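You operate a simulated robot arm through the tools that you are given. There is no shell and no other tool. Be economical: measure what you need, move in short steps, check, and stop when the job is done.

You are at the controls of a simulated robot arm. One attempt, no reset.

JOB
Tap the three bulges in the orange panel flat with the yellow mallet.
Fine: put the mallet back. Set down upright: yellow mallet.
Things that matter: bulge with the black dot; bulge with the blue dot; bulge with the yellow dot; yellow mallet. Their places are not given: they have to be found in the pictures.

It is judged by the outcome, as a careful person would: the job done as asked, and still so three seconds after it is handed in. It fails if anything else is knocked over, pushed out of place, dropped, spilled or broken.

ROBOT AND FRAMES
A 6-joint arm with a two-finger parallel gripper, fixed in place. Base frame: the origin is at the foot of the arm, x ahead of it, y to its left, z up; the work surface is at about z = 0.86. Readings come in m, degrees, newtons and seconds.
With the tool pointing down near the work surface it reaches from about 0.18 to 0.74 m from the base axis. Its first joint turns from -166.0 to 166.0 degrees. Payload 3.91 kg.
The tool frame sits at the grasp point between the pads (the TCP): z along the fingers, y along the line on which they close. The tips reach 0.03 m beyond it. The gripper opens to 0.11 m. The fingers are 0.02 m wide and 0.01 m thick; the gripper's body (0.048 by 0.112 m) begins 0.055 m behind the TCP.
Orientation is told as [roll, pitch, yaw] about the base's x, y, z axes, in that order, counted from this pose: with the fingers straight down and closing along the base's y, the tool's x points along the base's -x, its y along +y and its z along -z.

CONTROLS
- The arm moves only by the tool jog_arm. Its argument "moves" is text: rows parted by semicolons, each of 7 numbers parted by spaces: the turn, a rotation vector about the tool's x, y, z in units of 60 degrees (1.0 is 60 degrees), then the shift along the tool's x, y, z in units of 100 mm (1.0 is 100 mm), then the gripper command, from -1 (shut) to 1 (fully open), values between in proportion. In form: rx ry rz dx dy dz jaw; .... A call has 1 to 8 rows; each row is the pose to reach, as a shift and turn from the pose commanded when the call began, along the tool's axes at that moment. A call with a number of a shift or a turn outside -1 to 1 is refused whole. Rows are played at 5 a second. More than 0.05 m and 8.6 degrees between two rows, or a gripper value outside its range, and nothing of the call is played. A pose out of reach is approached as far as the arm can. The call stops where the force on the tool passes 60 N (or 10 N more than at its start, if that is more) or the arm is blocked; 0.2 s more then pass. The fingers move at their own pace (about 0.045 m/s each) and stop on an object; they squeeze with about 36 N. The grip force told is the motor's: it shows also when the fingers shut on nothing. Time passes only in rows, and 0.2 s behind the last, so rows that repeat a pose let the fingers close. The reply holds the time, the measured pose of the TCP, the force on the tool along the base axes, the opening and the grip force, in the units named above and with some noise, with the torque about the TCP (base axes, N m) and any sound that the robot's microphone picked up.
- Cameras (640 x 400 px; columns grow to the right, rows downward): "scene" is fixed at [0.0423, 0.5206, 1.6465]; the picture's right is [-0.54, -0.84, 0.00], its down [-0.74, 0.48, -0.47] and it looks along [0.40, -0.26, -0.88] (base axes); focal length 370 px, centre (320, 200). "wrist" rides on the gripper at [0.071, 0.022, -0.107] in the tool frame; the picture's right is [-0.29, 0.96, 0.00], its down [-0.76, -0.23, -0.61] and it looks along [-0.58, -0.18, 0.79] (tool axes); focal length 243 px, centre (320, 200).
- camera(camera): a new picture of that camera. The clock stands still meanwhile.
- lift_body(by): slides the trunk up (or, below 0, down) by that many m; the arm rides with it, the base frame stays. It gives what a move gives, with no picture.
- probe_pixels(camera, pixels): there is no depth. For up to 12 entries [column, row, z] of the newest picture of that camera ("zoom" is the newest enlarged one), the place [x, y] in the base frame at which the ray of that pixel passes the height z, good to about 0.003 m, but the place of the scene camera against the robot may be out by one fixed shift of up to 0.025 m in any direction. The clock stands still meanwhile.
- enlarge(camera, box): a new picture of the part [left, top, right, bottom] of that camera's present view, enlarged. The clock stands still meanwhile.
- close_job(): hands the job in; it is judged then, once.

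Work in short steps. Measure before you move; look again where a grasp or a placing could have gone wrong, and mend it. You have 80 turns and 54 pictures in all, those below and enlarged ones among them. Open the gripper and draw the arm clear of the work before you hand the job in, unless the task says otherwise; then end with one line.

The tools are called after "Request:" by a JSON object that holds its "api" and its "payload". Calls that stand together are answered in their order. jog_arm: Moves the arm, as the interface text tells. Its arguments: {"type":"object","properties":{"moves":{"type":"string"}},"required":["moves"]} The other tools are called the same way: lift_body (by) slides the trunk up or down; camera (camera) takes a picture; probe_pixels (camera, pixels) gives the place at which the rays of pixels pass given heights; enlarge (camera, box) takes an enlarged picture of a part of a camera's view; close_job () hands the job in.

At the start:

```text
t: 0.0
tool_pos: [0.3973, 0.2513, 1.1762]
ee_rot: [0.1, 0.0, 0.0]
ft_force: [0.0, 0.1, 0.2]
moment: [0.04, 0.01, 0.0]
width: 0.1098
grip_force: 0.1
trunk travel left (down, up): [-0.525, 0.065]
```

scene: 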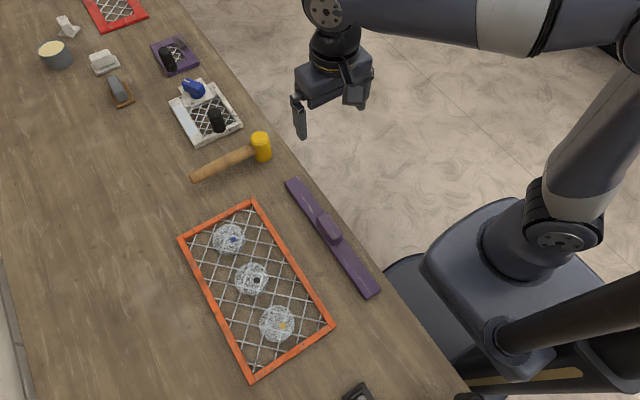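
wrist: 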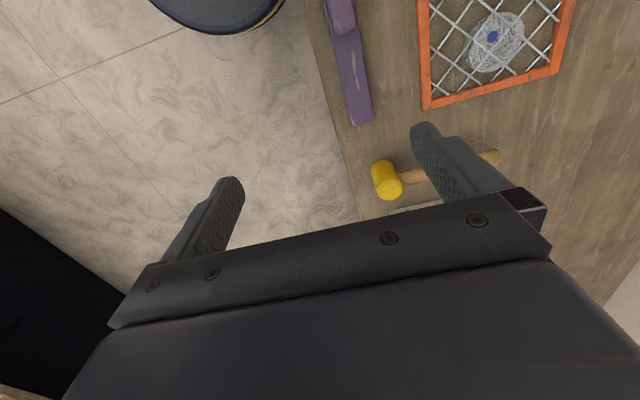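

The scene shows the mallet near (235,158) and the orange panel with three bulges at (230,238), (252,280), (277,323). I enlarge both and probe.

Request:
{"api": "enlarge", "payload": {"camera": "scene", "box": [160, 110, 400, 260]}}

Request:
{"api": "enlarge", "payload": {"camera": "scene", "box": [160, 200, 400, 350]}}

Request:
{"api": "probe_pixels", "payload": {"camera": "scene", "pixels": [[192, 178, 0.87], [250, 152, 0.88], [260, 136, 0.9], [264, 158, 0.87], [230, 238, 0.88], [252, 280, 0.88], [277, 323, 0.88], [180, 239, 0.87], [252, 203, 0.87], [332, 325, 0.87], [252, 376, 0.87], [290, 182, 0.87]]}}

Request:
{"api": "probe_pixels", "payload": {"camera": "wrist", "pixels": [[493, 37, 0.88], [425, 108, 0.87], [557, 72, 0.87], [385, 182, 0.88], [497, 157, 0.88], [372, 122, 0.87]]}}

```text
2.67 times, centred on (280, 185) of scene
```

zoom: 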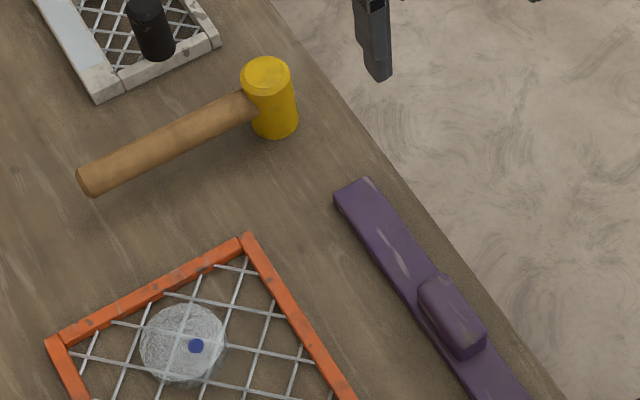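

```text
2.67 times, centred on (280, 275) of scene
```

zoom: 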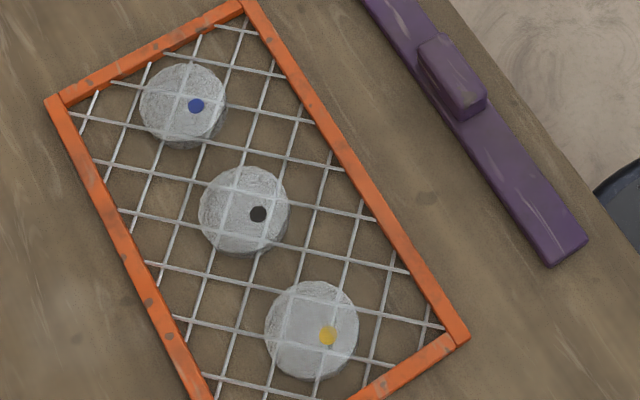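

```text
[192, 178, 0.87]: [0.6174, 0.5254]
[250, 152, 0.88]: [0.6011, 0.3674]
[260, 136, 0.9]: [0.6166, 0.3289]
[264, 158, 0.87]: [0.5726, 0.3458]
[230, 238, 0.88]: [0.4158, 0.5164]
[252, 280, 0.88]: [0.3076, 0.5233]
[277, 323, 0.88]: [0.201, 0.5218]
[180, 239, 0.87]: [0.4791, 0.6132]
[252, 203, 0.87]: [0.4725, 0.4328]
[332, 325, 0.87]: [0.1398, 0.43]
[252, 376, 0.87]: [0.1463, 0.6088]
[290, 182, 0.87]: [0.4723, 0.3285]
```

```text
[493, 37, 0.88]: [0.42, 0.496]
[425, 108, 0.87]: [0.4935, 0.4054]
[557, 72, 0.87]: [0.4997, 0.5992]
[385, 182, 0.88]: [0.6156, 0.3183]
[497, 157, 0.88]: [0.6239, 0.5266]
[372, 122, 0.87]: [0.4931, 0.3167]
```

Wrist and scene differ by about (+0.02, -0.018). The mallet stands on its head at about (0.62, 0.32) with the handle along +y. I turn the tool towards yaw -90 and move closer for a better look.

Request:
{"api": "jog_arm", "payload": {"moves": "0 0 0.125 -0.05 0.1 0.03 0; 0 0 0.25 -0.1 0.2 0.06 0; 0 0 0.375 -0.15 0.3 0.09 0; 0 0 0.5 -0.2 0.4 0.12 0; 0 0 0.625 -0.25 0.5 0.15 0; 0 0 0.75 -0.3 0.6 0.18 0; 0 0 0.875 -0.35 0.7 0.21 0; 0 0 1 -0.4 0.8 0.24 0"}}

Request:
{"api": "jog_arm", "payload": {"moves": "0 0 0.125 0 0 0 0; 0 0 0.25 0 0 0 0; 0 0 0.375 0 0 0 0; 0 0 0.5 0 0 0 0; 0 0 0.5 0 0 0 0"}}

Request:
{"api": "camera", "payload": {"camera": "wrist"}}

```text
t: 1.8
tool_pos: [0.4385, 0.3301, 1.1511]
ee_rot: [0.0, 0.0, -60.1]
ft_force: [0.1, -0.1, -0.3]
moment: [0.0, 0.0, 0.01]
width: 0.0549
grip_force: 0.0
trunk travel left (down, up): [-0.525, 0.065]
```

```text
t: 3.0
tool_pos: [0.437, 0.3309, 1.1515]
ee_rot: [0.0, 0.0, -90.1]
ft_force: [0.0, 0.0, 0.2]
moment: [-0.03, -0.01, -0.02]
width: 0.055
grip_force: 0.0
trunk travel left (down, up): [-0.525, 0.065]
```

```text
49 pictures are left
```

wrist: 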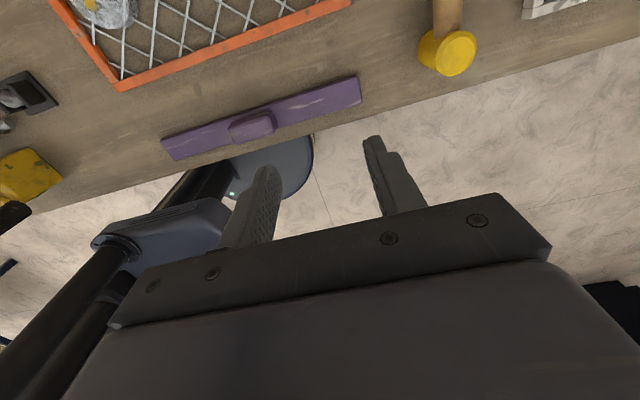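

The mallet head shows at (450,50) in the wrist view; I shift toward it to get a near view.

Request:
{"api": "jog_arm", "payload": {"moves": "0 0 0 0.2 0.2 0.1 0; 0 0 0 0.4 0.4 0.2 0; 0 0 0 0.6 0.6 0.3 0; 0 0 0 0.8 0.8 0.4 0; 0 0 0 1.0 0.9 0.5 0; 0 0 0 1.0 0.9 0.5 0"}}

Request:
{"api": "camera", "payload": {"camera": "wrist"}}

Request:
{"api": "camera", "payload": {"camera": "scene"}}

```text
t: 4.4
tool_pos: [0.5279, 0.4316, 1.1028]
ee_rot: [-0.1, 0.0, -90.0]
ft_force: [0.3, -0.5, 0.0]
moment: [-0.01, 0.0, 0.02]
width: 0.055
grip_force: 0.1
trunk travel left (down, up): [-0.525, 0.065]
```

```text
48 pictures are left
```

wrist: 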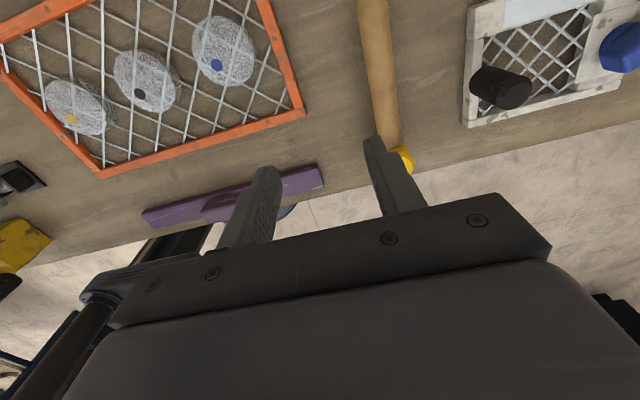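

```text
47 pictures are left
```

scene: 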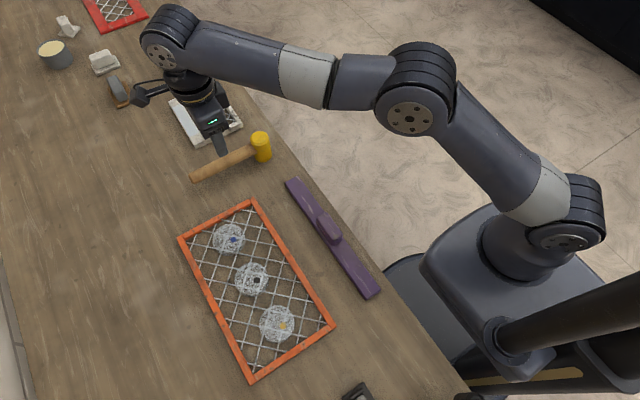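

I probe the handle line and panel features in this wrist view at several heights.

Request:
{"api": "probe_pixels", "payload": {"camera": "wrist", "pixels": [[376, 40, 0.87], [376, 40, 0.89], [376, 40, 0.91], [386, 130, 0.87], [386, 130, 0.89], [386, 130, 0.91], [362, 50, 0.89], [392, 50, 0.89], [216, 65, 0.87], [139, 93, 0.87], [70, 118, 0.87], [305, 112, 0.87]]}}

Request:
{"api": "enlarge", "payload": {"camera": "wrist", "box": [20, 0, 340, 200]}}

```text
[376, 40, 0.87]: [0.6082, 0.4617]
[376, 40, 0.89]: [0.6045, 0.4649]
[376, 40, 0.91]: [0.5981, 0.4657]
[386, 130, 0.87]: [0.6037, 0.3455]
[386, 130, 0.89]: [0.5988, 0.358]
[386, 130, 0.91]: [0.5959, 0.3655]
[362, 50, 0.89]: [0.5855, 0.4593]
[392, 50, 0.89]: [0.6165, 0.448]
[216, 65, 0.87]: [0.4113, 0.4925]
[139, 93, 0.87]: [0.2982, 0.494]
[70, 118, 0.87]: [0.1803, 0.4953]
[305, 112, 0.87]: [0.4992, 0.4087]
```

```text
2.00 times, centred on (180, 100) of wrist
```

zoom: 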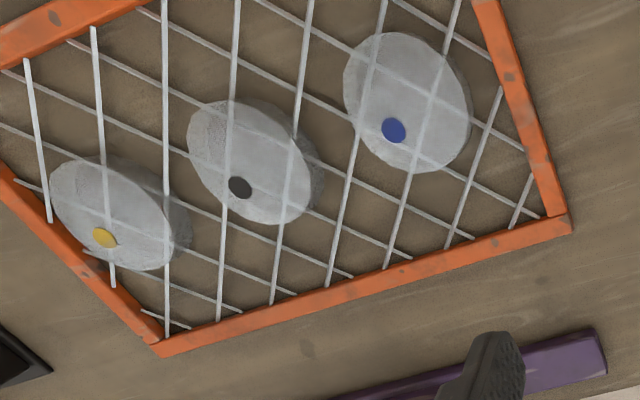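

Handle axis is near X≈0.600, Z≈0.905, and head near (0.597, 0.325). I move above the handle just behind the head and look again.

Request:
{"api": "jog_arm", "payload": {"moves": "0 0 0 -0.12 0.18 0.12 0.3; 0 0 0 -0.24 0.36 0.24 0.3; 0 0 0 -0.36 0.54 0.36 0.3; 0 0 0 -0.5 0.72 0.5 0.3; 0 0 0 -0.5 0.72 0.5 0.3"}}

Request:
{"api": "camera", "payload": {"camera": "wrist"}}

Request:
{"api": "enlarge", "payload": {"camera": "scene", "box": [160, 90, 320, 190]}}

```text
t: 5.6
tool_pos: [0.5995, 0.3803, 1.0531]
ee_rot: [0.0, 0.0, -90.1]
ft_force: [0.5, 0.5, -0.7]
moment: [0.01, 0.01, 0.03]
width: 0.0715
grip_force: 0.0
trunk travel left (down, up): [-0.525, 0.065]
```

```text
45 pictures are left
```

wrist: 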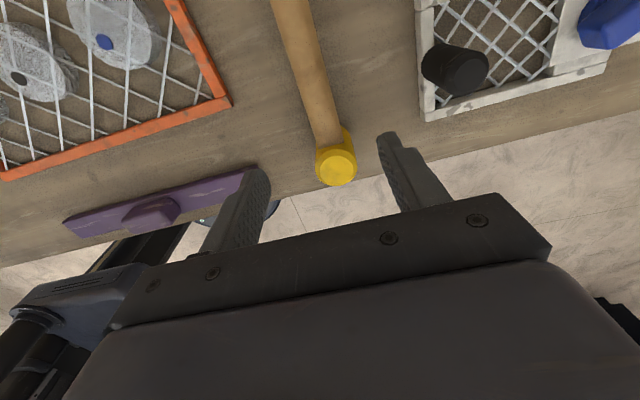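

```text
4.00 times, centred on (240, 140) of scene
```

zoom: 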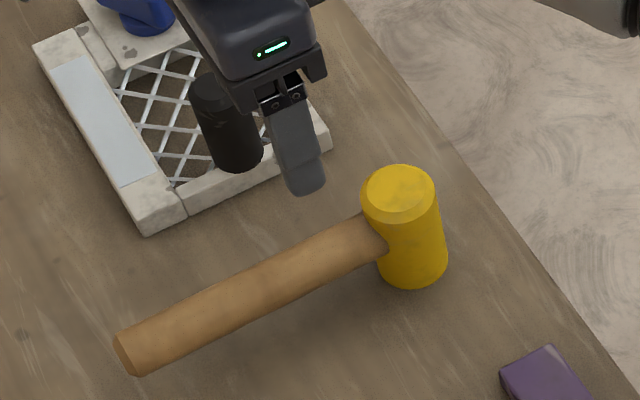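

I probe the handle and head-top pixels (head at (336,167), handle at (322,110), (305,50)).

Request:
{"api": "probe_pixels", "payload": {"camera": "wrist", "pixels": [[336, 168, 0.94], [336, 168, 0.93], [317, 166, 0.94], [356, 166, 0.94], [324, 110, 0.905], [311, 60, 0.905], [297, 10, 0.905], [309, 110, 0.905], [339, 110, 0.905], [105, 40, 0.885], [18, 78, 0.885], [228, 101, 0.87]]}}

Request:
{"api": "probe_pixels", "payload": {"camera": "zoom", "pixels": [[400, 190, 0.92], [400, 190, 0.94], [418, 265, 0.86], [130, 355, 0.905], [370, 240, 0.905], [418, 286, 0.86]]}}

```text
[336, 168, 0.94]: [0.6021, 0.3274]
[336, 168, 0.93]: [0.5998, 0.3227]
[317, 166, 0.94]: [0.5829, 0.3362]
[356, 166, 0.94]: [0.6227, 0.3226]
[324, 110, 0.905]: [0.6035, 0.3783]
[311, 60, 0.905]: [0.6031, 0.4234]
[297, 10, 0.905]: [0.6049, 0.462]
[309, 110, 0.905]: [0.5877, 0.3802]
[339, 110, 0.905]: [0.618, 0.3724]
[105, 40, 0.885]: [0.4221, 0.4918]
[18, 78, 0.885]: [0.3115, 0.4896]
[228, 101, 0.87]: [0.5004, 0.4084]
```

```text
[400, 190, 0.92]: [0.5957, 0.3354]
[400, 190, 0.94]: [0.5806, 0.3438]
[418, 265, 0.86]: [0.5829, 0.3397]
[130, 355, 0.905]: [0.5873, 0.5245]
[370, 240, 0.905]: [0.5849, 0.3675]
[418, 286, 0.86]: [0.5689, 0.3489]
```

The handle axis is at X≈0.603, Z≈0.90, head axis (0.602, 0.326), and head height ≈0.075. I descend to straddle the handle at Y≈0.369.

Request:
{"api": "jog_arm", "payload": {"moves": "0 0 0 -0.1 0.035 0.2 0.3; 0 0 0 -0.11 0.035 0.4 0.3; 0 0 0 -0.11 0.035 0.6 0.3; 0 0 0 -0.11 0.035 0.8 0.3; 0 0 0 -0.11 0.035 0.9 0.3; 0 0 0 -0.11 0.035 0.9 0.3"}}

Request:
{"api": "camera", "payload": {"camera": "wrist"}}

```text
t: 7.0
tool_pos: [0.6031, 0.3702, 0.9611]
ee_rot: [0.1, 0.0, -89.9]
ft_force: [-1.2, 0.2, 0.2]
moment: [0.01, -0.01, 0.0]
width: 0.0715
grip_force: 0.1
trunk travel left (down, up): [-0.525, 0.065]
```

```text
43 pictures are left
```

wrist: 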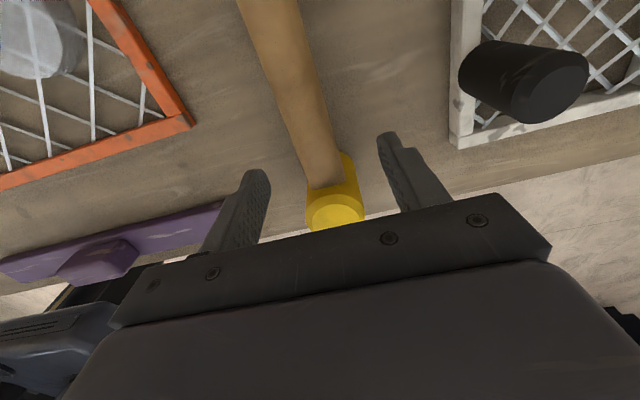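

The handle lies centred between the fingers and clear of the head. I descend to Z≈0.908 and close.

Request:
{"api": "jog_arm", "payload": {"moves": "0 0 0 0 0 0.15 0.3; 0 0 0 0 0 0.3 0.3; 0 0 0 0 0 0.45 0.3; 0 0 0 0 0 0.53 0.3; 0 0 0 0 0 0.53 0.3"}}

Request:
{"api": "jog_arm", "payload": {"moves": "0 0 0 0 0 0 -1; 0 0 0 0 0 0 -1; 0 0 0 0 0 0 -1; 0 0 0 0 0 0 -1; 0 0 0 0 0 0 -1; 0 0 0 0 0 0 -1"}}

Request:
{"api": "enlarge", "payload": {"camera": "scene", "box": [160, 90, 320, 190]}}

```text
t: 8.2
tool_pos: [0.6023, 0.3703, 0.9092]
ee_rot: [0.0, 0.0, -90.0]
ft_force: [0.9, 0.1, -0.8]
moment: [-0.03, 0.01, -0.01]
width: 0.0717
grip_force: 0.0
trunk travel left (down, up): [-0.525, 0.065]
```

```text
t: 9.6
tool_pos: [0.6021, 0.3696, 0.9101]
ee_rot: [0.0, 0.0, -90.0]
ft_force: [-3.6, 1.0, 0.5]
moment: [-0.04, 0.05, -0.18]
width: 0.0297
grip_force: 36.3
trunk travel left (down, up): [-0.525, 0.065]
```

```text
4.00 times, centred on (240, 140) of scene
```

zoom: 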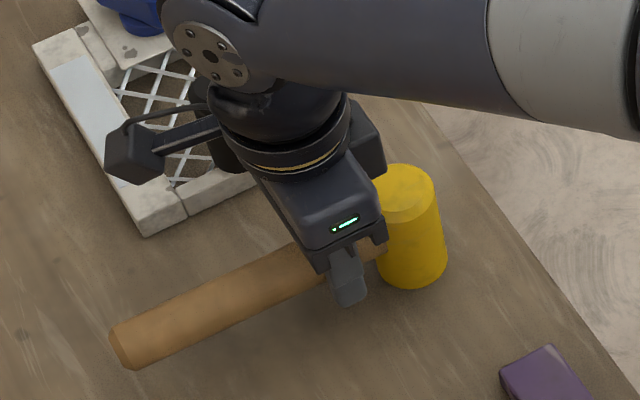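

The handle is gripped (width 0.0297, 36 N). I lift it straight up and check that it hangs level.

Request:
{"api": "jog_arm", "payload": {"moves": "0 0 0 0 0 -0.1 -1; 0 0 0 0 0 -0.3 -1; 0 0 0 0 0 -0.5 -1; 0 0 0 0 0 -0.75 -1; 0 0 0 0 0 -1 -1; 0 0 0 0 0 -1 -1"}}

Request:
{"api": "camera", "payload": {"camera": "wrist"}}

Request:
{"api": "enlarge", "payload": {"camera": "scene", "box": [240, 260, 480, 400]}}

```text
t: 11.0
tool_pos: [0.602, 0.371, 1.011]
ee_rot: [0.0, 0.0, -90.0]
ft_force: [-0.1, 0.1, -1.2]
moment: [-0.01, 0.02, 0.0]
width: 0.0002
grip_force: 36.1
trunk travel left (down, up): [-0.525, 0.065]
```

```text
41 pictures are left
```

wrist: 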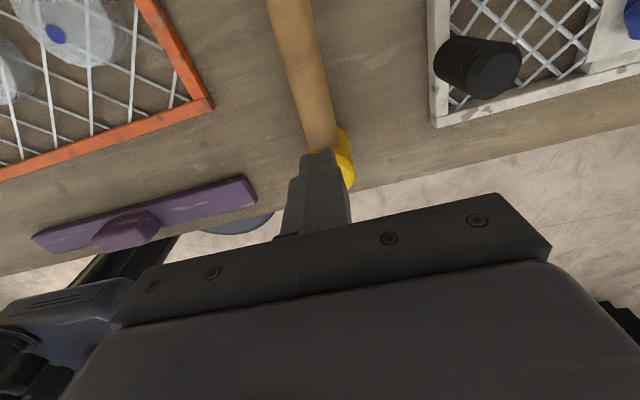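

```text
2.67 times, centred on (360, 330) of scene
```

zoom: 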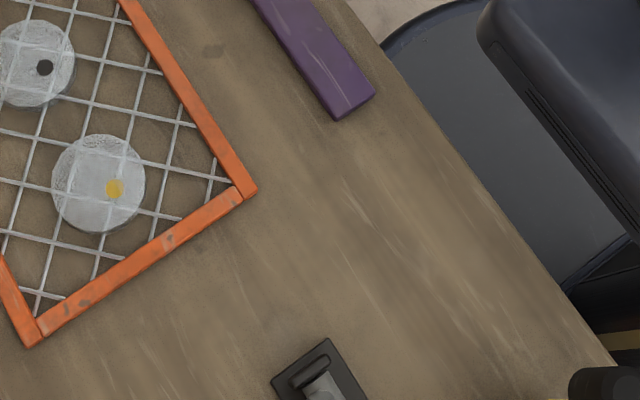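

The gripper closed to 0: the handle slipped out. I look at the mallet's present state before retrying lower.

Request:
{"api": "jog_arm", "payload": {"moves": "0 0 0 0 0 0 0.3; 0 0 0 0 0 0 0.3; 0 0 0 0 0 0 0.3; 0 0 0 0 0 0 0.3; 0 0 0 0 0 0 0.3"}}

Request:
{"api": "camera", "payload": {"camera": "wrist"}}

Request:
{"api": "enlarge", "payload": {"camera": "scene", "box": [160, 90, 320, 190]}}

```text
t: 12.2
tool_pos: [0.6027, 0.3711, 1.0108]
ee_rot: [0.0, 0.0, -90.0]
ft_force: [-0.5, -1.0, 0.6]
moment: [0.03, -0.01, -0.02]
width: 0.0714
grip_force: 0.0
trunk travel left (down, up): [-0.525, 0.065]
```

```text
39 pictures are left
```

wrist: 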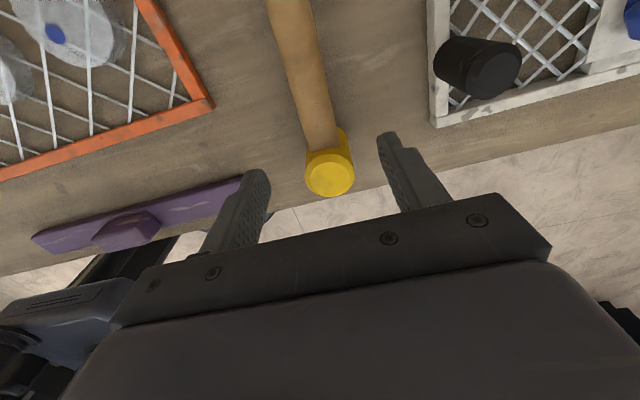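

```text
4.00 times, centred on (240, 140) of scene
```

zoom: 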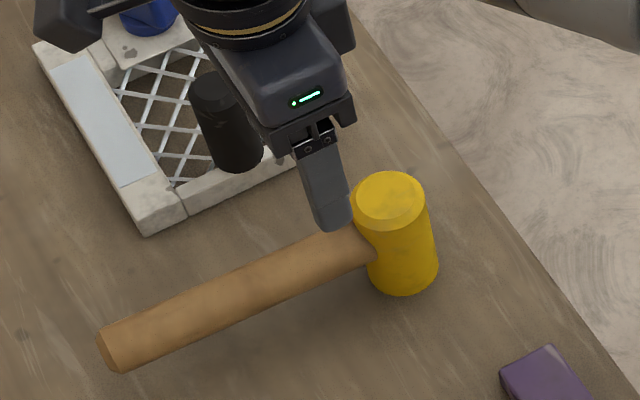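

The mallet still stands, moved slightly (+y ~6 mm). I probe the handle again.

Request:
{"api": "probe_pixels", "payload": {"camera": "wrist", "pixels": [[330, 176, 0.935], [330, 176, 0.92], [316, 110, 0.905], [316, 110, 0.885], [303, 60, 0.905], [303, 60, 0.885], [288, 5, 0.905], [288, 5, 0.885], [301, 110, 0.89], [331, 110, 0.89]]}}

Request:
{"api": "probe_pixels", "payload": {"camera": "zoom", "pixels": [[390, 199, 0.92], [390, 199, 0.935], [404, 270, 0.86], [115, 352, 0.905], [115, 352, 0.89], [365, 245, 0.905], [365, 245, 0.89]]}}

```text
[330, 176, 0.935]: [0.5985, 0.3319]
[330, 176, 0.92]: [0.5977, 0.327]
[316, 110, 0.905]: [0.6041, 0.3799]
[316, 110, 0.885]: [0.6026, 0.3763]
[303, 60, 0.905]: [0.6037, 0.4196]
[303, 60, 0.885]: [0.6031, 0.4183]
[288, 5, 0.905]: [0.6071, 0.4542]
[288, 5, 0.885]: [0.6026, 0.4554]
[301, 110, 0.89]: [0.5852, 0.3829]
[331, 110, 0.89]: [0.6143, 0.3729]
```

```text
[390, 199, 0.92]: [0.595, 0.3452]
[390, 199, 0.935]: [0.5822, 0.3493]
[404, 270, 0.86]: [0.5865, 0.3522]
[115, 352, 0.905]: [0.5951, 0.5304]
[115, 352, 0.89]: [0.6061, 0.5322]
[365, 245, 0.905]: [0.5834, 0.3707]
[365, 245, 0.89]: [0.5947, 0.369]
```

I retry lower (TCP Z≈0.894, tips just above the table) at Y≈0.376, so the pads span the handle fully.

Request:
{"api": "jog_arm", "payload": {"moves": "0 0 0 0.05 0 0.25 0.3; 0 0 0 0.05 0 0.5 0.3; 0 0 0 0.05 0 0.7 0.3; 0 0 0 0.05 0 0.85 0.3; 0 0 0 0.05 0 0.95 0.3; 0 0 0 0.05 0 1.0 0.3; 0 0 0 0.05 0 1.0 0.3"}}

Request:
{"api": "jog_arm", "payload": {"moves": "0 0 0 0 0 0.08 0.3; 0 0 0 0 0 0.16 0.3; 0 0 0 0 0 0.16 0.3"}}

Request:
{"api": "jog_arm", "payload": {"moves": "0 0 0 0 0 0 -1; 0 0 0 0 0 0 -1; 0 0 0 0 0 0 -1; 0 0 0 0 0 0 -1; 0 0 0 0 0 0 -1; 0 0 0 0 0 0 -1"}}

Request:
{"api": "jog_arm", "payload": {"moves": "0 0 0 0 0 -0.03 -1; 0 0 0 0 0 -0.06 -1; 0 0 0 0 0 -0.1 -1; 0 0 0 0 0 -0.1 -1"}}

Request:
{"api": "enlarge", "payload": {"camera": "scene", "box": [160, 90, 320, 190]}}

```text
t: 13.8
tool_pos: [0.602, 0.3762, 0.9083]
ee_rot: [0.0, 0.1, -90.0]
ft_force: [0.3, 0.7, -0.1]
moment: [0.0, -0.02, 0.0]
width: 0.0715
grip_force: 0.0
trunk travel left (down, up): [-0.525, 0.065]
```

```text
t: 14.6
tool_pos: [0.602, 0.3756, 0.8923]
ee_rot: [-0.1, 0.0, -90.0]
ft_force: [0.1, -1.0, 0.1]
moment: [0.0, 0.01, 0.0]
width: 0.0716
grip_force: 0.1
trunk travel left (down, up): [-0.525, 0.065]
```

```text
t: 16.0
tool_pos: [0.6032, 0.3744, 0.894]
ee_rot: [0.0, 0.0, -89.9]
ft_force: [-3.6, 1.0, 0.2]
moment: [-0.06, 0.03, -0.17]
width: 0.0302
grip_force: 35.7
trunk travel left (down, up): [-0.525, 0.065]
```

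```text
t: 17.0
tool_pos: [0.6036, 0.3757, 0.9029]
ee_rot: [0.0, 0.0, -90.0]
ft_force: [0.2, 0.6, -3.8]
moment: [0.16, -0.01, 0.01]
width: 0.029
grip_force: 35.7
trunk travel left (down, up): [-0.525, 0.065]
```

```text
4.00 times, centred on (240, 140) of scene
```

zoom: 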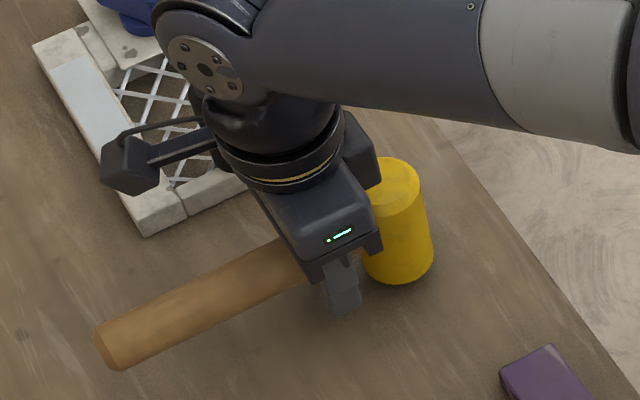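

The force on the tool is now -3.8 N, so the mallet is being carried (about 0.4 kg). I lift further and check.

Request:
{"api": "jog_arm", "payload": {"moves": "0 0 0 0 0 -0.15 -1; 0 0 0 0 0 -0.3 -1; 0 0 0 0 0 -0.5 -1; 0 0 0 0 0 -0.7 -1; 0 0 0 0 0 -0.9 -1; 0 0 0 0 0 -0.9 -1"}}

Request:
{"api": "camera", "payload": {"camera": "wrist"}}

Request:
{"api": "enlarge", "payload": {"camera": "scene", "box": [160, 50, 320, 150]}}

```text
t: 18.4
tool_pos: [0.6016, 0.376, 0.993]
ee_rot: [0.0, 0.0, -89.9]
ft_force: [-0.8, -0.2, -3.4]
moment: [0.19, 0.03, 0.0]
width: 0.0289
grip_force: 36.4
trunk travel left (down, up): [-0.525, 0.065]
```

```text
36 pictures are left
```

wrist: 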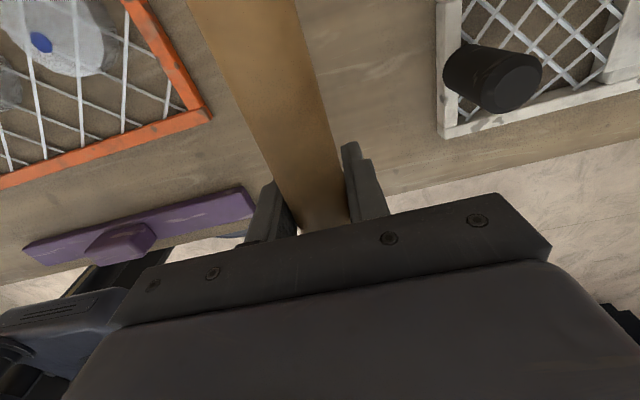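

```text
4.00 times, centred on (240, 100) of scene
```

zoom: 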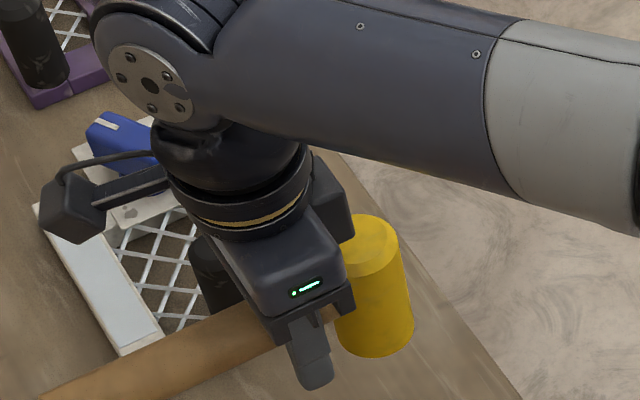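

The mallet is held level. I raise it, draw back, and turn the tool toward yaw +50 so that the handle points toward the robot side.

Request:
{"api": "jog_arm", "payload": {"moves": "0 0 -0.125 0 -0.1 -0.1 -1; 0 0 -0.25 0 -0.2 -0.2 -1; 0 0 -0.375 0 -0.35 -0.3 -1; 0 0 -0.5 0 -0.5 -0.4 -1; 0 0 -0.625 0 -0.65 -0.5 -1; 0 0 -0.75 0 -0.8 -0.6 -1; 0 0 -0.875 0 -0.9 -0.7 -1; 0 0 -1 0 -1 -0.8 -1"}}

Request:
{"api": "jog_arm", "payload": {"moves": "0 0 -0.125 0 0 0 -1; 0 0 -0.25 0 0 0 -1; 0 0 -0.375 0 0 0 -1; 0 0 -0.5 0 0 0 -1; 0 0 -0.625 0 0 0 -1; 0 0 -0.75 0 0 0 -1; 0 0 -0.875 0 0 0 -1; 0 0 -1 0 0 0 -1"}}

Request:
{"api": "jog_arm", "payload": {"moves": "0 0 -0.11 0 0 0 -1; 0 0 -0.22 0 0 0 -1; 0 0 -0.333 0 0 0 -1; 0 0 -0.333 0 0 0 -1"}}

Request:
{"api": "camera", "payload": {"camera": "wrist"}}

Request:
{"api": "camera", "payload": {"camera": "scene"}}

```text
t: 20.2
tool_pos: [0.5027, 0.3754, 1.0737]
ee_rot: [0.1, 0.0, -30.0]
ft_force: [-0.1, 0.1, -2.6]
moment: [0.09, 0.15, -0.01]
width: 0.0291
grip_force: 35.7
trunk travel left (down, up): [-0.525, 0.065]
```

```text
t: 22.0
tool_pos: [0.5031, 0.3743, 1.0717]
ee_rot: [0.0, 0.0, 30.1]
ft_force: [0.1, 0.0, -2.5]
moment: [-0.09, 0.13, 0.01]
width: 0.0291
grip_force: 36.0
trunk travel left (down, up): [-0.525, 0.065]
```

```text
t: 23.0
tool_pos: [0.5015, 0.3747, 1.0728]
ee_rot: [0.0, 0.0, 50.0]
ft_force: [0.3, 0.8, -3.4]
moment: [-0.12, 0.1, 0.03]
width: 0.0291
grip_force: 35.9
trunk travel left (down, up): [-0.525, 0.065]
```

```text
34 pictures are left
```

wrist: 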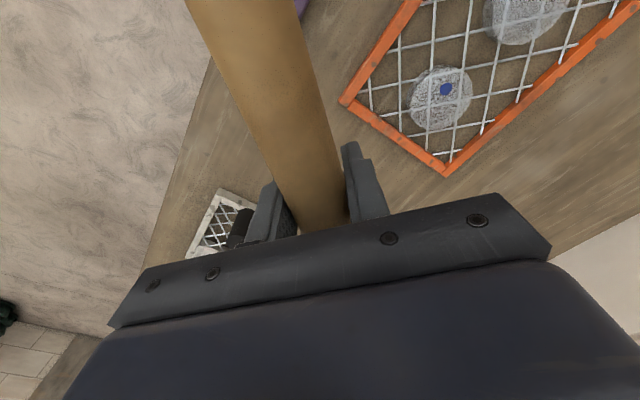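

```text
33 pictures are left
```

scene: 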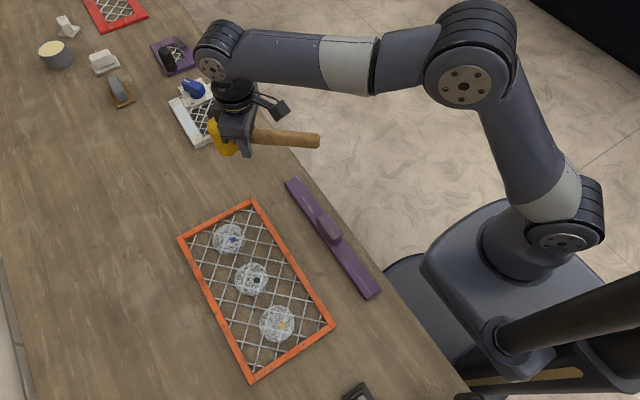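

Good orientation. I move toward the panel and look on the way for measuring bulge centres.

Request:
{"api": "jog_arm", "payload": {"moves": "0 0 0 0.12 0.25 0 -1; 0 0 0 0.24 0.5 0 -1; 0 0 0 0.36 0.75 0 -1; 0 0 0 0.47 1 0 -1; 0 0 0 0.47 1 0 -1"}}

Request:
{"api": "camera", "payload": {"camera": "wrist"}}

Request:
{"api": "probe_pixels", "payload": {"camera": "scene", "pixels": [[228.6, 238.3, 0.885], [251.5, 278, 0.885], [276.6, 323, 0.885], [233.5, 239.8, 0.885], [257, 280.2, 0.885], [283, 325.6, 0.885]]}}

```text
t: 24.2
tool_pos: [0.3972, 0.4034, 1.0737]
ee_rot: [0.0, 0.0, 49.9]
ft_force: [0.0, 0.3, -3.8]
moment: [-0.12, 0.09, 0.04]
width: 0.029
grip_force: 36.8
trunk travel left (down, up): [-0.525, 0.065]
```

```text
32 pictures are left
```

wrist: 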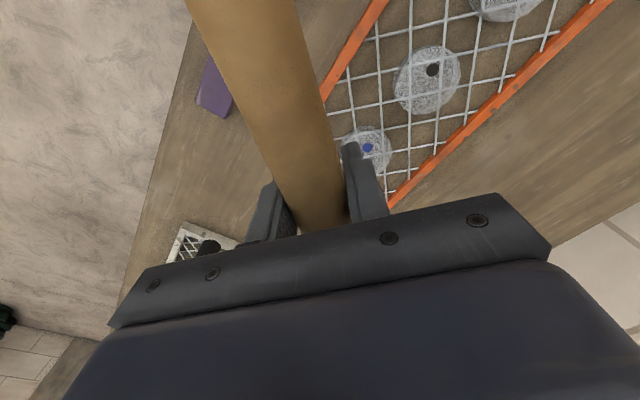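

```text
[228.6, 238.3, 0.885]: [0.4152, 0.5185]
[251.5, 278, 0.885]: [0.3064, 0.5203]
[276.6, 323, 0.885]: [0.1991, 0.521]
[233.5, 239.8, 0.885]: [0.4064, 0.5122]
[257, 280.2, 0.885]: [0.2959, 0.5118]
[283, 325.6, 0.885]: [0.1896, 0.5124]
```

I probe the bulge dots and centres in this wrist view.

Request:
{"api": "probe_pixels", "payload": {"camera": "wrist", "pixels": [[432, 70, 0.885], [427, 78, 0.885], [368, 148, 0.885], [432, 70, 0.87], [427, 78, 0.87]]}}

Request:
{"api": "enlarge", "payload": {"camera": "wrist", "box": [320, 0, 560, 150]}}

```text
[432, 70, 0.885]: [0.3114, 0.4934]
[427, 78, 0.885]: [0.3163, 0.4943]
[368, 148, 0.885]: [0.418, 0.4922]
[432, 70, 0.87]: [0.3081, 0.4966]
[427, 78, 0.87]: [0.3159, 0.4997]
```

```text
2.67 times, centred on (440, 75) of wrist
```

zoom: 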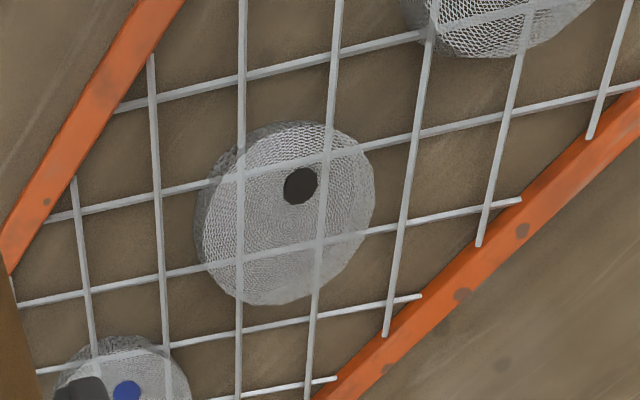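

Bulge centres: black ≈(0.319,0.499), blue ≈(0.427,0.499), yellow ≈(0.211,0.499). I carry the head over the yellow-dot bulge (TCP ≈(0.184,0.467)).

Request:
{"api": "jog_arm", "payload": {"moves": "0 0 0 0.11 0.25 0 -1; 0 0 0 0.22 0.5 0 -1; 0 0 0 0.33 0.75 0 -1; 0 0 0 0.44 1 0 -1; 0 0 0 0.44 1 0 -1"}}

Request:
{"api": "jog_arm", "payload": {"moves": "0 0 0 0.11 0.25 0.1 -1; 0 0 0 0.22 0.5 0.2 -1; 0 0 0 0.33 0.75 0.3 -1; 0 0 0 0.44 1 0.4 -1; 0 0 0 0.44 1 0.5 -1; 0 0 0 0.44 1 0.5 -1"}}

Request:
{"api": "enlarge", "payload": {"camera": "scene", "box": [200, 200, 440, 350]}}

Request:
{"api": "camera", "payload": {"camera": "wrist"}}

```text
t: 25.4
tool_pos: [0.2906, 0.4328, 1.0724]
ee_rot: [0.0, 0.0, 49.9]
ft_force: [0.2, 0.5, -4.5]
moment: [-0.1, 0.09, 0.01]
width: 0.029
grip_force: 36.0
trunk travel left (down, up): [-0.525, 0.065]
```

```text
t: 26.8
tool_pos: [0.186, 0.4659, 1.0231]
ee_rot: [0.0, 0.0, 49.9]
ft_force: [0.2, -0.1, -3.7]
moment: [-0.11, 0.11, -0.03]
width: 0.0287
grip_force: 36.0
trunk travel left (down, up): [-0.525, 0.065]
```

```text
2.67 times, centred on (320, 275) of scene
```

zoom: 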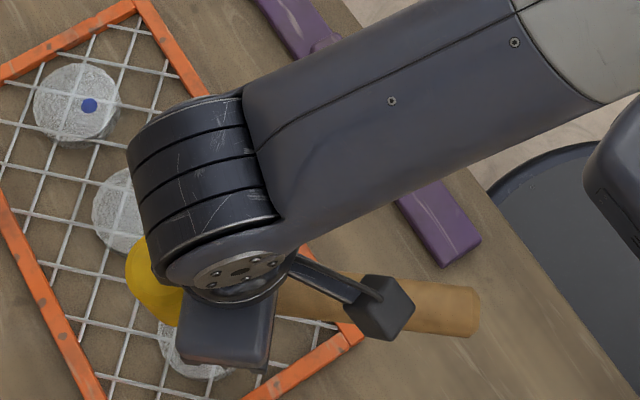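

```text
29 pictures are left
```

wrist: 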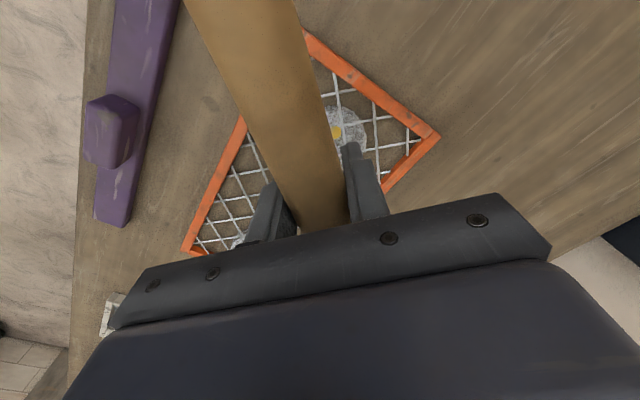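

The yellow dot is visible at (337,132) in the wrist view; I verify its place.

Request:
{"api": "probe_pixels", "payload": {"camera": "wrist", "pixels": [[337, 132, 0.885], [345, 130, 0.885], [336, 132, 0.875]]}}

Request:
{"api": "jog_arm", "payload": {"moves": "0 0 0 0 0 0.15 -1; 0 0 0 0 0 0.3 -1; 0 0 0 0 0 0.45 -1; 0 0 0 0 0 0.6 -1; 0 0 0 0 0 0.7 -1; 0 0 0 0 0 0.7 -1"}}

Request:
{"api": "enlarge", "payload": {"camera": "scene", "box": [200, 240, 360, 340]}}

```text
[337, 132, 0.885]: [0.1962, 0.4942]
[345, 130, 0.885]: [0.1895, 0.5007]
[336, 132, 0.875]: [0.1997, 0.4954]
```

```text
t: 28.2
tool_pos: [0.1867, 0.4655, 0.9527]
ee_rot: [0.0, 0.0, 49.9]
ft_force: [0.0, -0.4, -3.9]
moment: [-0.1, 0.13, 0.03]
width: 0.0288
grip_force: 36.1
trunk travel left (down, up): [-0.525, 0.065]
```

```text
4.00 times, centred on (280, 290) of scene
```

zoom: 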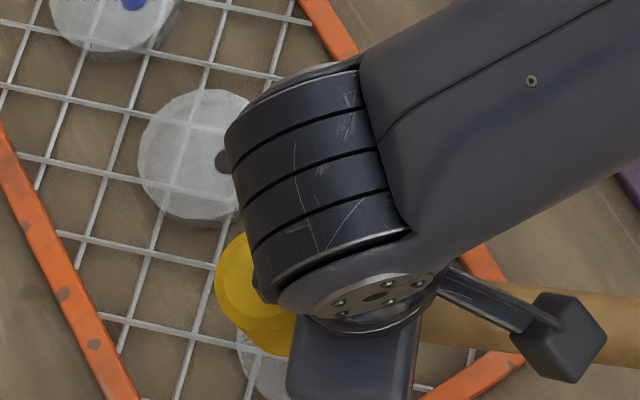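

The head sits about 7 mm past the yellow bulge's centre, so I correct and descend slowly to feel contact.

Request:
{"api": "jog_arm", "payload": {"moves": "0 0 0 0.03 0.07 0.05 -1; 0 0 0 0.03 0.07 0.12 -1; 0 0 0 0.03 0.07 0.18 -1; 0 0 0 0.03 0.07 0.24 -1; 0 0 0 0.03 0.07 0.28 -1; 0 0 0 0.03 0.07 0.28 -1"}}

Request:
{"api": "jog_arm", "payload": {"moves": "0 0 0 0 0 0.03 -1; 0 0 0 0 0 0.06 -1; 0 0 0 0 0 0.09 -1; 0 0 0 0 0 0.12 -1; 0 0 0 0 0 0.12 -1"}}

Request:
{"api": "enlarge", "payload": {"camera": "scene", "box": [200, 240, 360, 340]}}

```text
t: 29.6
tool_pos: [0.1808, 0.4676, 0.9246]
ee_rot: [0.0, 0.0, 49.9]
ft_force: [0.6, -0.4, -3.6]
moment: [-0.1, 0.1, -0.01]
width: 0.0291
grip_force: 35.6
trunk travel left (down, up): [-0.525, 0.065]
```

```text
t: 30.8
tool_pos: [0.1783, 0.4657, 0.915]
ee_rot: [0.1, -0.2, 49.8]
ft_force: [-2.8, -9.5, 26.1]
moment: [0.45, -0.41, -0.25]
width: 0.029
grip_force: 35.5
trunk travel left (down, up): [-0.525, 0.065]
```

```text
4.00 times, centred on (280, 290) of scene
```

zoom: 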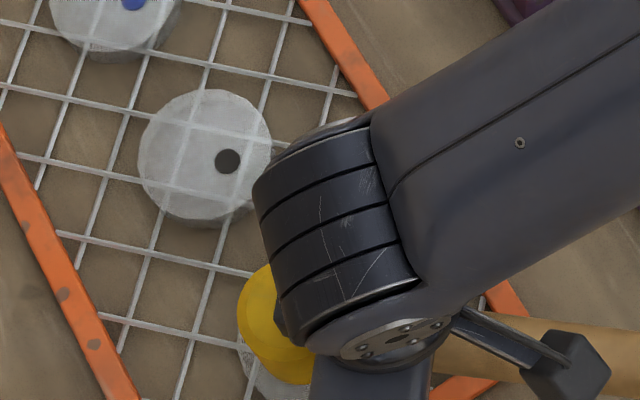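

Contact came at TCP Z≈0.915 (bulge top ≈0.881) with about 30 N. I lift 30 mm and give a quick tap to see the response.

Request:
{"api": "jog_arm", "payload": {"moves": "0 0 0 0 0 -0.15 -1; 0 0 0 0 0 -0.3 -1; 0 0 0 0 0 -0.3 -1"}}

Request:
{"api": "jog_arm", "payload": {"moves": "0 0 0 0 0 0.32 -1; 0 0 0 0 0 0 -1; 0 0 0 0 0 0 -1"}}

Request:
{"api": "camera", "payload": {"camera": "wrist"}}

Request:
{"api": "enlarge", "payload": {"camera": "scene", "box": [200, 240, 360, 340]}}

```text
t: 31.6
tool_pos: [0.1789, 0.4671, 0.9431]
ee_rot: [0.0, 0.1, 49.9]
ft_force: [0.2, 0.1, -4.2]
moment: [-0.14, 0.12, 0.01]
width: 0.0291
grip_force: 36.5
trunk travel left (down, up): [-0.525, 0.065]
```

```text
t: 32.4
tool_pos: [0.1789, 0.4695, 0.9438]
ee_rot: [0.1, 0.0, 49.9]
ft_force: [1.0, -0.6, -3.0]
moment: [-0.09, 0.11, -0.01]
width: 0.0291
grip_force: 36.4
trunk travel left (down, up): [-0.525, 0.065]
```

```text
26 pictures are left
```

wrist: 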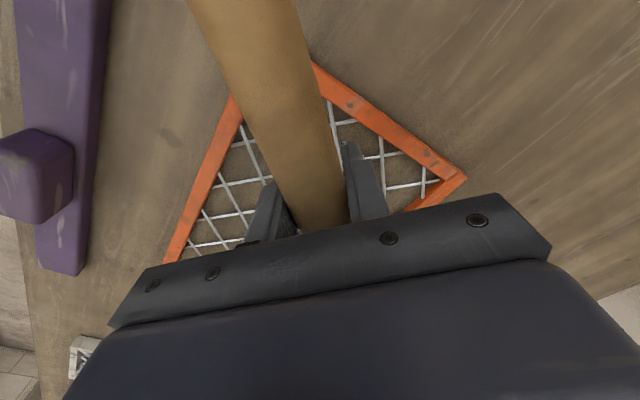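

```text
4.00 times, centred on (280, 290) of scene
```

zoom: 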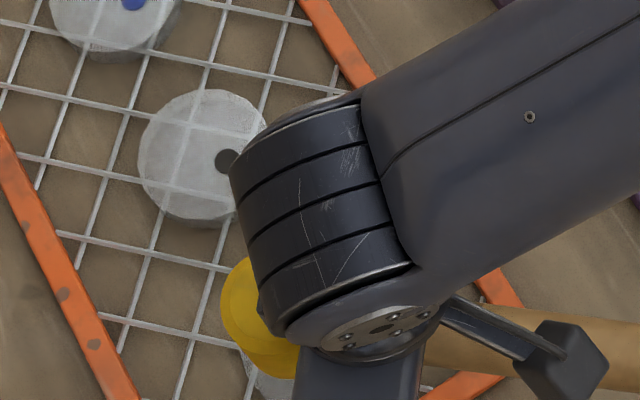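

No sound and no clear result; I repeat with a faster and fuller stroke, holding at the bottom for a reading.

Request:
{"api": "jog_arm", "payload": {"moves": "0 0 0 0 0 0.1 -1; 0 0 0 0 0 0.34 -1; 0 0 0 0 0 0.34 -1"}}

```text
t: 33.2
tool_pos: [0.1787, 0.469, 0.9084]
ee_rot: [0.0, -0.1, 50.0]
ft_force: [0.7, -0.9, -3.2]
moment: [-0.13, 0.12, 0.04]
width: 0.0291
grip_force: 36.0
trunk travel left (down, up): [-0.525, 0.065]
```

The TCP is now at 0.9084 with no contact force: the bulge has yielded (or the mallet slipped). I go down in small steps to feel.

Request:
{"api": "jog_arm", "payload": {"moves": "0 0 0 0 0 0.02 -1; 0 0 0 0 0 0.04 -1; 0 0 0 0 0 0.06 -1; 0 0 0 0 0 0.06 -1"}}

Request:
{"api": "enlarge", "payload": {"camera": "scene", "box": [200, 240, 360, 340]}}

```text
t: 34.2
tool_pos: [0.1788, 0.4691, 0.9037]
ee_rot: [0.1, -0.2, 49.9]
ft_force: [1.3, -1.7, 11.1]
moment: [0.33, -0.27, -0.25]
width: 0.0289
grip_force: 36.4
trunk travel left (down, up): [-0.525, 0.065]
```

```text
4.00 times, centred on (280, 290) of scene
```

zoom: 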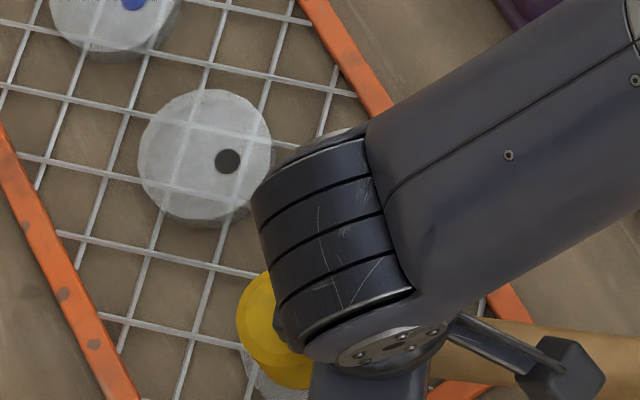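

Contact is now at TCP 0.9037 (about 11 mm lower), so taps work. I raise, move over the black-dot bulge, and inspect the yellow one.

Request:
{"api": "jog_arm", "payload": {"moves": "0 0 0 0 0 -0.3 -1; 0 0 0 0 0 -0.5 -1; 0 0 0 -0.18 -0.21 -0.5 -1; 0 0 0 -0.36 -0.42 -0.5 -1; 0 0 0 -0.54 -0.64 -0.5 -1; 0 0 0 -0.71 -0.85 -0.5 -1; 0 0 0 -0.71 -0.85 -0.5 -1"}}

Request:
{"api": "enlarge", "payload": {"camera": "scene", "box": [200, 240, 360, 340]}}

Request:
{"api": "camera", "payload": {"camera": "wrist"}}

```text
t: 35.8
tool_pos: [0.2899, 0.4668, 0.9508]
ee_rot: [-0.1, 0.0, 50.0]
ft_force: [0.4, 0.0, -3.8]
moment: [-0.12, 0.13, 0.01]
width: 0.0289
grip_force: 35.6
trunk travel left (down, up): [-0.525, 0.065]
```

```text
4.00 times, centred on (280, 290) of scene
```

zoom: 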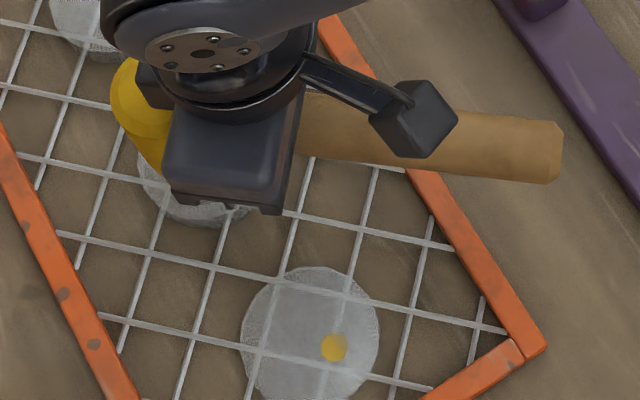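

```text
22 pictures are left
```

wrist: 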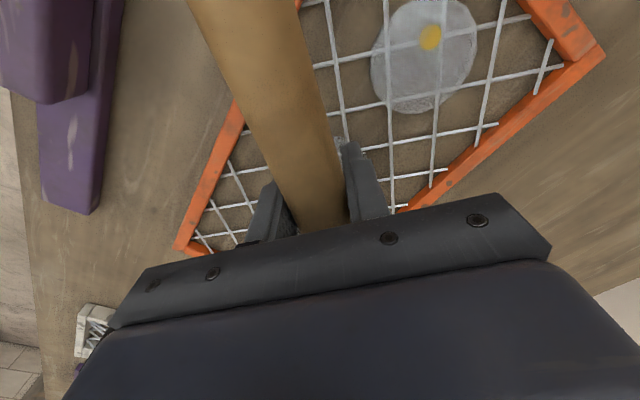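

The yellow bulge has almost no side visible now; I enlarge the wrist view to check its remaining height.

Request:
{"api": "enlarge", "payload": {"camera": "wrist", "box": [340, 0, 500, 120]}}

Request:
{"api": "probe_pixels", "payload": {"camera": "wrist", "pixels": [[430, 38, 0.87], [430, 38, 0.865]]}}

```text
3.33 times, centred on (420, 60) of wrist
```

zoom: 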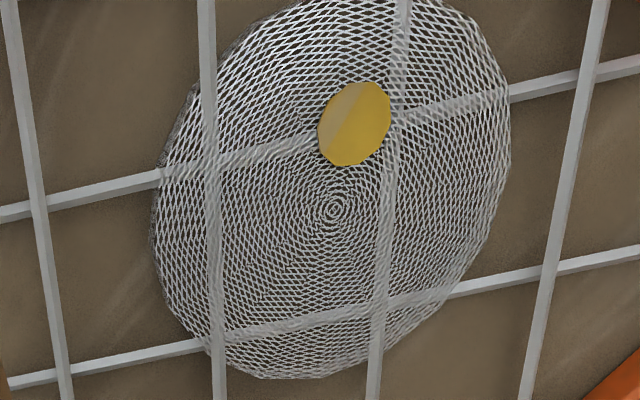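

```text
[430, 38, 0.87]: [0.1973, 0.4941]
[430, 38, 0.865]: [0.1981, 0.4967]
```

Yellow is nearly flush. I tap the black-dot bulge with two short strokes of rising depth.

Request:
{"api": "jog_arm", "payload": {"moves": "0 0 0 0 0 0.08 -1; 0 0 0 0 0 0.4 -1; 0 0 0 0 0 0.1 -1; 0 0 0 0 0 0.1 -1; 0 0 0 0 0 0.43 -1; 0 0 0 0 0 0.43 -1"}}

```text
t: 37.2
tool_pos: [0.2897, 0.4655, 0.9112]
ee_rot: [0.0, 0.0, 49.8]
ft_force: [0.5, -0.3, -3.6]
moment: [-0.12, 0.12, -0.02]
width: 0.0289
grip_force: 36.3
trunk travel left (down, up): [-0.525, 0.065]
```

No contact force at 0.911; I feel downward slowly.

Request:
{"api": "jog_arm", "payload": {"moves": "0 0 0 0 0 0.02 -1; 0 0 0 0 0 0.04 -1; 0 0 0 0 0 0.06 -1; 0 0 0 0 0 0.08 -1; 0 0 0 0 0 0.08 -1"}}

```text
t: 38.4
tool_pos: [0.2885, 0.4671, 0.9043]
ee_rot: [0.0, -0.3, 49.8]
ft_force: [-3.7, -2.0, 21.1]
moment: [0.38, -0.34, 0.16]
width: 0.0288
grip_force: 36.1
trunk travel left (down, up): [-0.525, 0.065]
```

Contact is at 0.904, same as the yellow one. I give one more tap and feel again to see whether it is at its stop.

Request:
{"api": "jog_arm", "payload": {"moves": "0 0 0 0 0 -0.2 -1; 0 0 0 0 0 -0.3 -1; 0 0 0 0 0 0.02 -1; 0 0 0 0 0 -0.2 -1; 0 0 0 0 0 -0.1 -1; 0 0 0 0 0 -0.03 -1; 0 0 0 0 0 0 -1; 0 0 0 0 0 0 -1"}}

```text
t: 40.2
tool_pos: [0.2887, 0.4676, 0.9034]
ee_rot: [0.0, -0.3, 49.9]
ft_force: [-1.5, -0.7, 11.0]
moment: [0.14, -0.09, 0.07]
width: 0.0286
grip_force: 36.2
trunk travel left (down, up): [-0.525, 0.065]
```

It yielded perhaps 1 mm more. One stronger tap, then feel again.

Request:
{"api": "jog_arm", "payload": {"moves": "0 0 0 0 0 -0.2 -1; 0 0 0 0 0 -0.38 -1; 0 0 0 0 0 0.05 -1; 0 0 0 0 0 -0.2 -1; 0 0 0 0 0 -0.1 -1; 0 0 0 0 0 -0.03 -1; 0 0 0 0 0 0 -1; 0 0 0 0 0 0 -1"}}

```text
t: 42.0
tool_pos: [0.2901, 0.4673, 0.9037]
ee_rot: [0.1, 0.0, 49.9]
ft_force: [-0.1, -0.4, 1.4]
moment: [-0.03, 0.03, -0.01]
width: 0.0288
grip_force: 36.4
trunk travel left (down, up): [-0.525, 0.065]
```

It sinks slightly with each tap. I raise, move over the blue bulge, and inspect the black one.

Request:
{"api": "jog_arm", "payload": {"moves": "0 0 0 0 0 -0.3 -1; 0 0 0 0 0 -0.5 -1; 0 0 0 -0.18 -0.21 -0.5 -1; 0 0 0 -0.36 -0.42 -0.5 -1; 0 0 0 -0.54 -0.64 -0.5 -1; 0 0 0 -0.7 -0.83 -0.5 -1; 0 0 0 -0.7 -0.83 -0.5 -1"}}

Request:
{"api": "camera", "payload": {"camera": "wrist"}}

Request:
{"api": "enlarge", "payload": {"camera": "scene", "box": [170, 200, 330, 340]}}

```text
t: 43.6
tool_pos: [0.3984, 0.4673, 0.9521]
ee_rot: [0.0, 0.0, 49.9]
ft_force: [0.4, 0.8, -3.6]
moment: [-0.08, 0.09, 0.02]
width: 0.029
grip_force: 36.5
trunk travel left (down, up): [-0.525, 0.065]
```

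```text
20 pictures are left
```

wrist: 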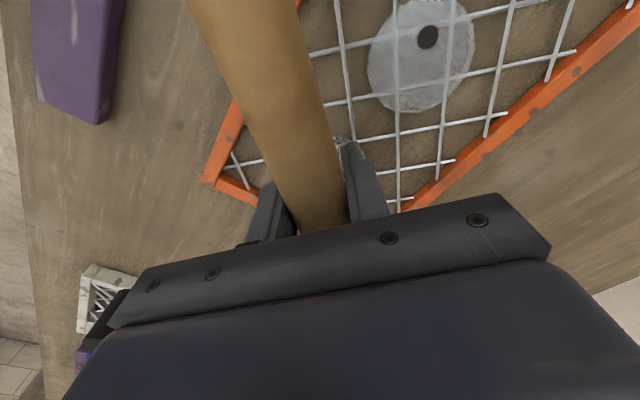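

```text
2.86 times, centred on (250, 270) of scene
```

zoom: 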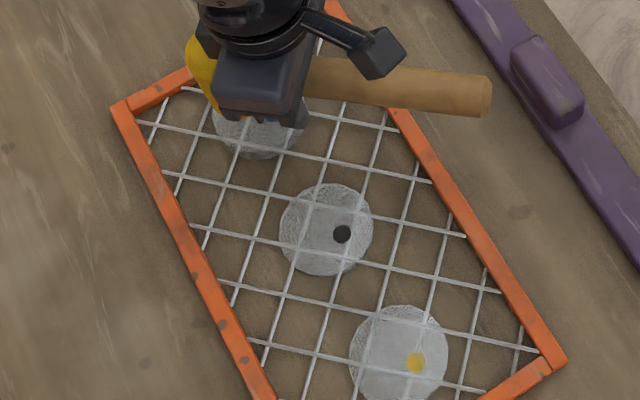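

I enlarge the black bulge in the wrist view to compare with the yellow.

Request:
{"api": "enlarge", "payload": {"camera": "wrist", "box": [340, 0, 500, 120]}}

Request:
{"api": "jog_arm", "payload": {"moves": "0 0 0 0 0 0.08 -1; 0 0 0 0 0 0.4 -1; 0 0 0 0 0 0.1 -1; 0 0 0 0 0 0.1 -1; 0 0 0 0 0 0.45 -1; 0 0 0 0 0 0.2 -1; 0 0 0 0 0 0.2 -1"}}

Request:
{"api": "jog_arm", "payload": {"moves": "0 0 0 0 0 0.1 -1; 0 0 0 0 0 0.2 -1; 0 0 0 0 0 0.24 -1; 0 0 0 0 0 0.27 -1; 0 0 0 0 0 0.29 -1; 0 0 0 0 0 0.29 -1"}}

```text
3.33 times, centred on (420, 60) of wrist
```

zoom: 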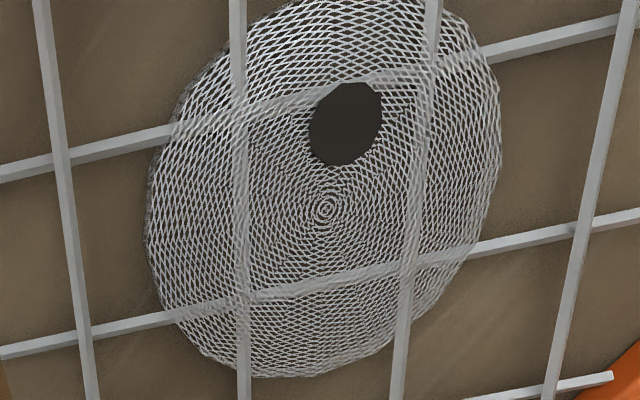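

```text
t: 45.2
tool_pos: [0.3982, 0.4659, 0.9309]
ee_rot: [0.0, 0.0, 50.0]
ft_force: [0.1, -0.9, -4.3]
moment: [-0.13, 0.11, -0.01]
width: 0.0291
grip_force: 36.0
trunk travel left (down, up): [-0.525, 0.065]
```

```text
t: 46.6
tool_pos: [0.3977, 0.4672, 0.9035]
ee_rot: [-0.1, 0.0, 50.0]
ft_force: [-0.1, 0.2, -4.4]
moment: [-0.13, 0.06, -0.03]
width: 0.0293
grip_force: 35.9
trunk travel left (down, up): [-0.525, 0.065]
```

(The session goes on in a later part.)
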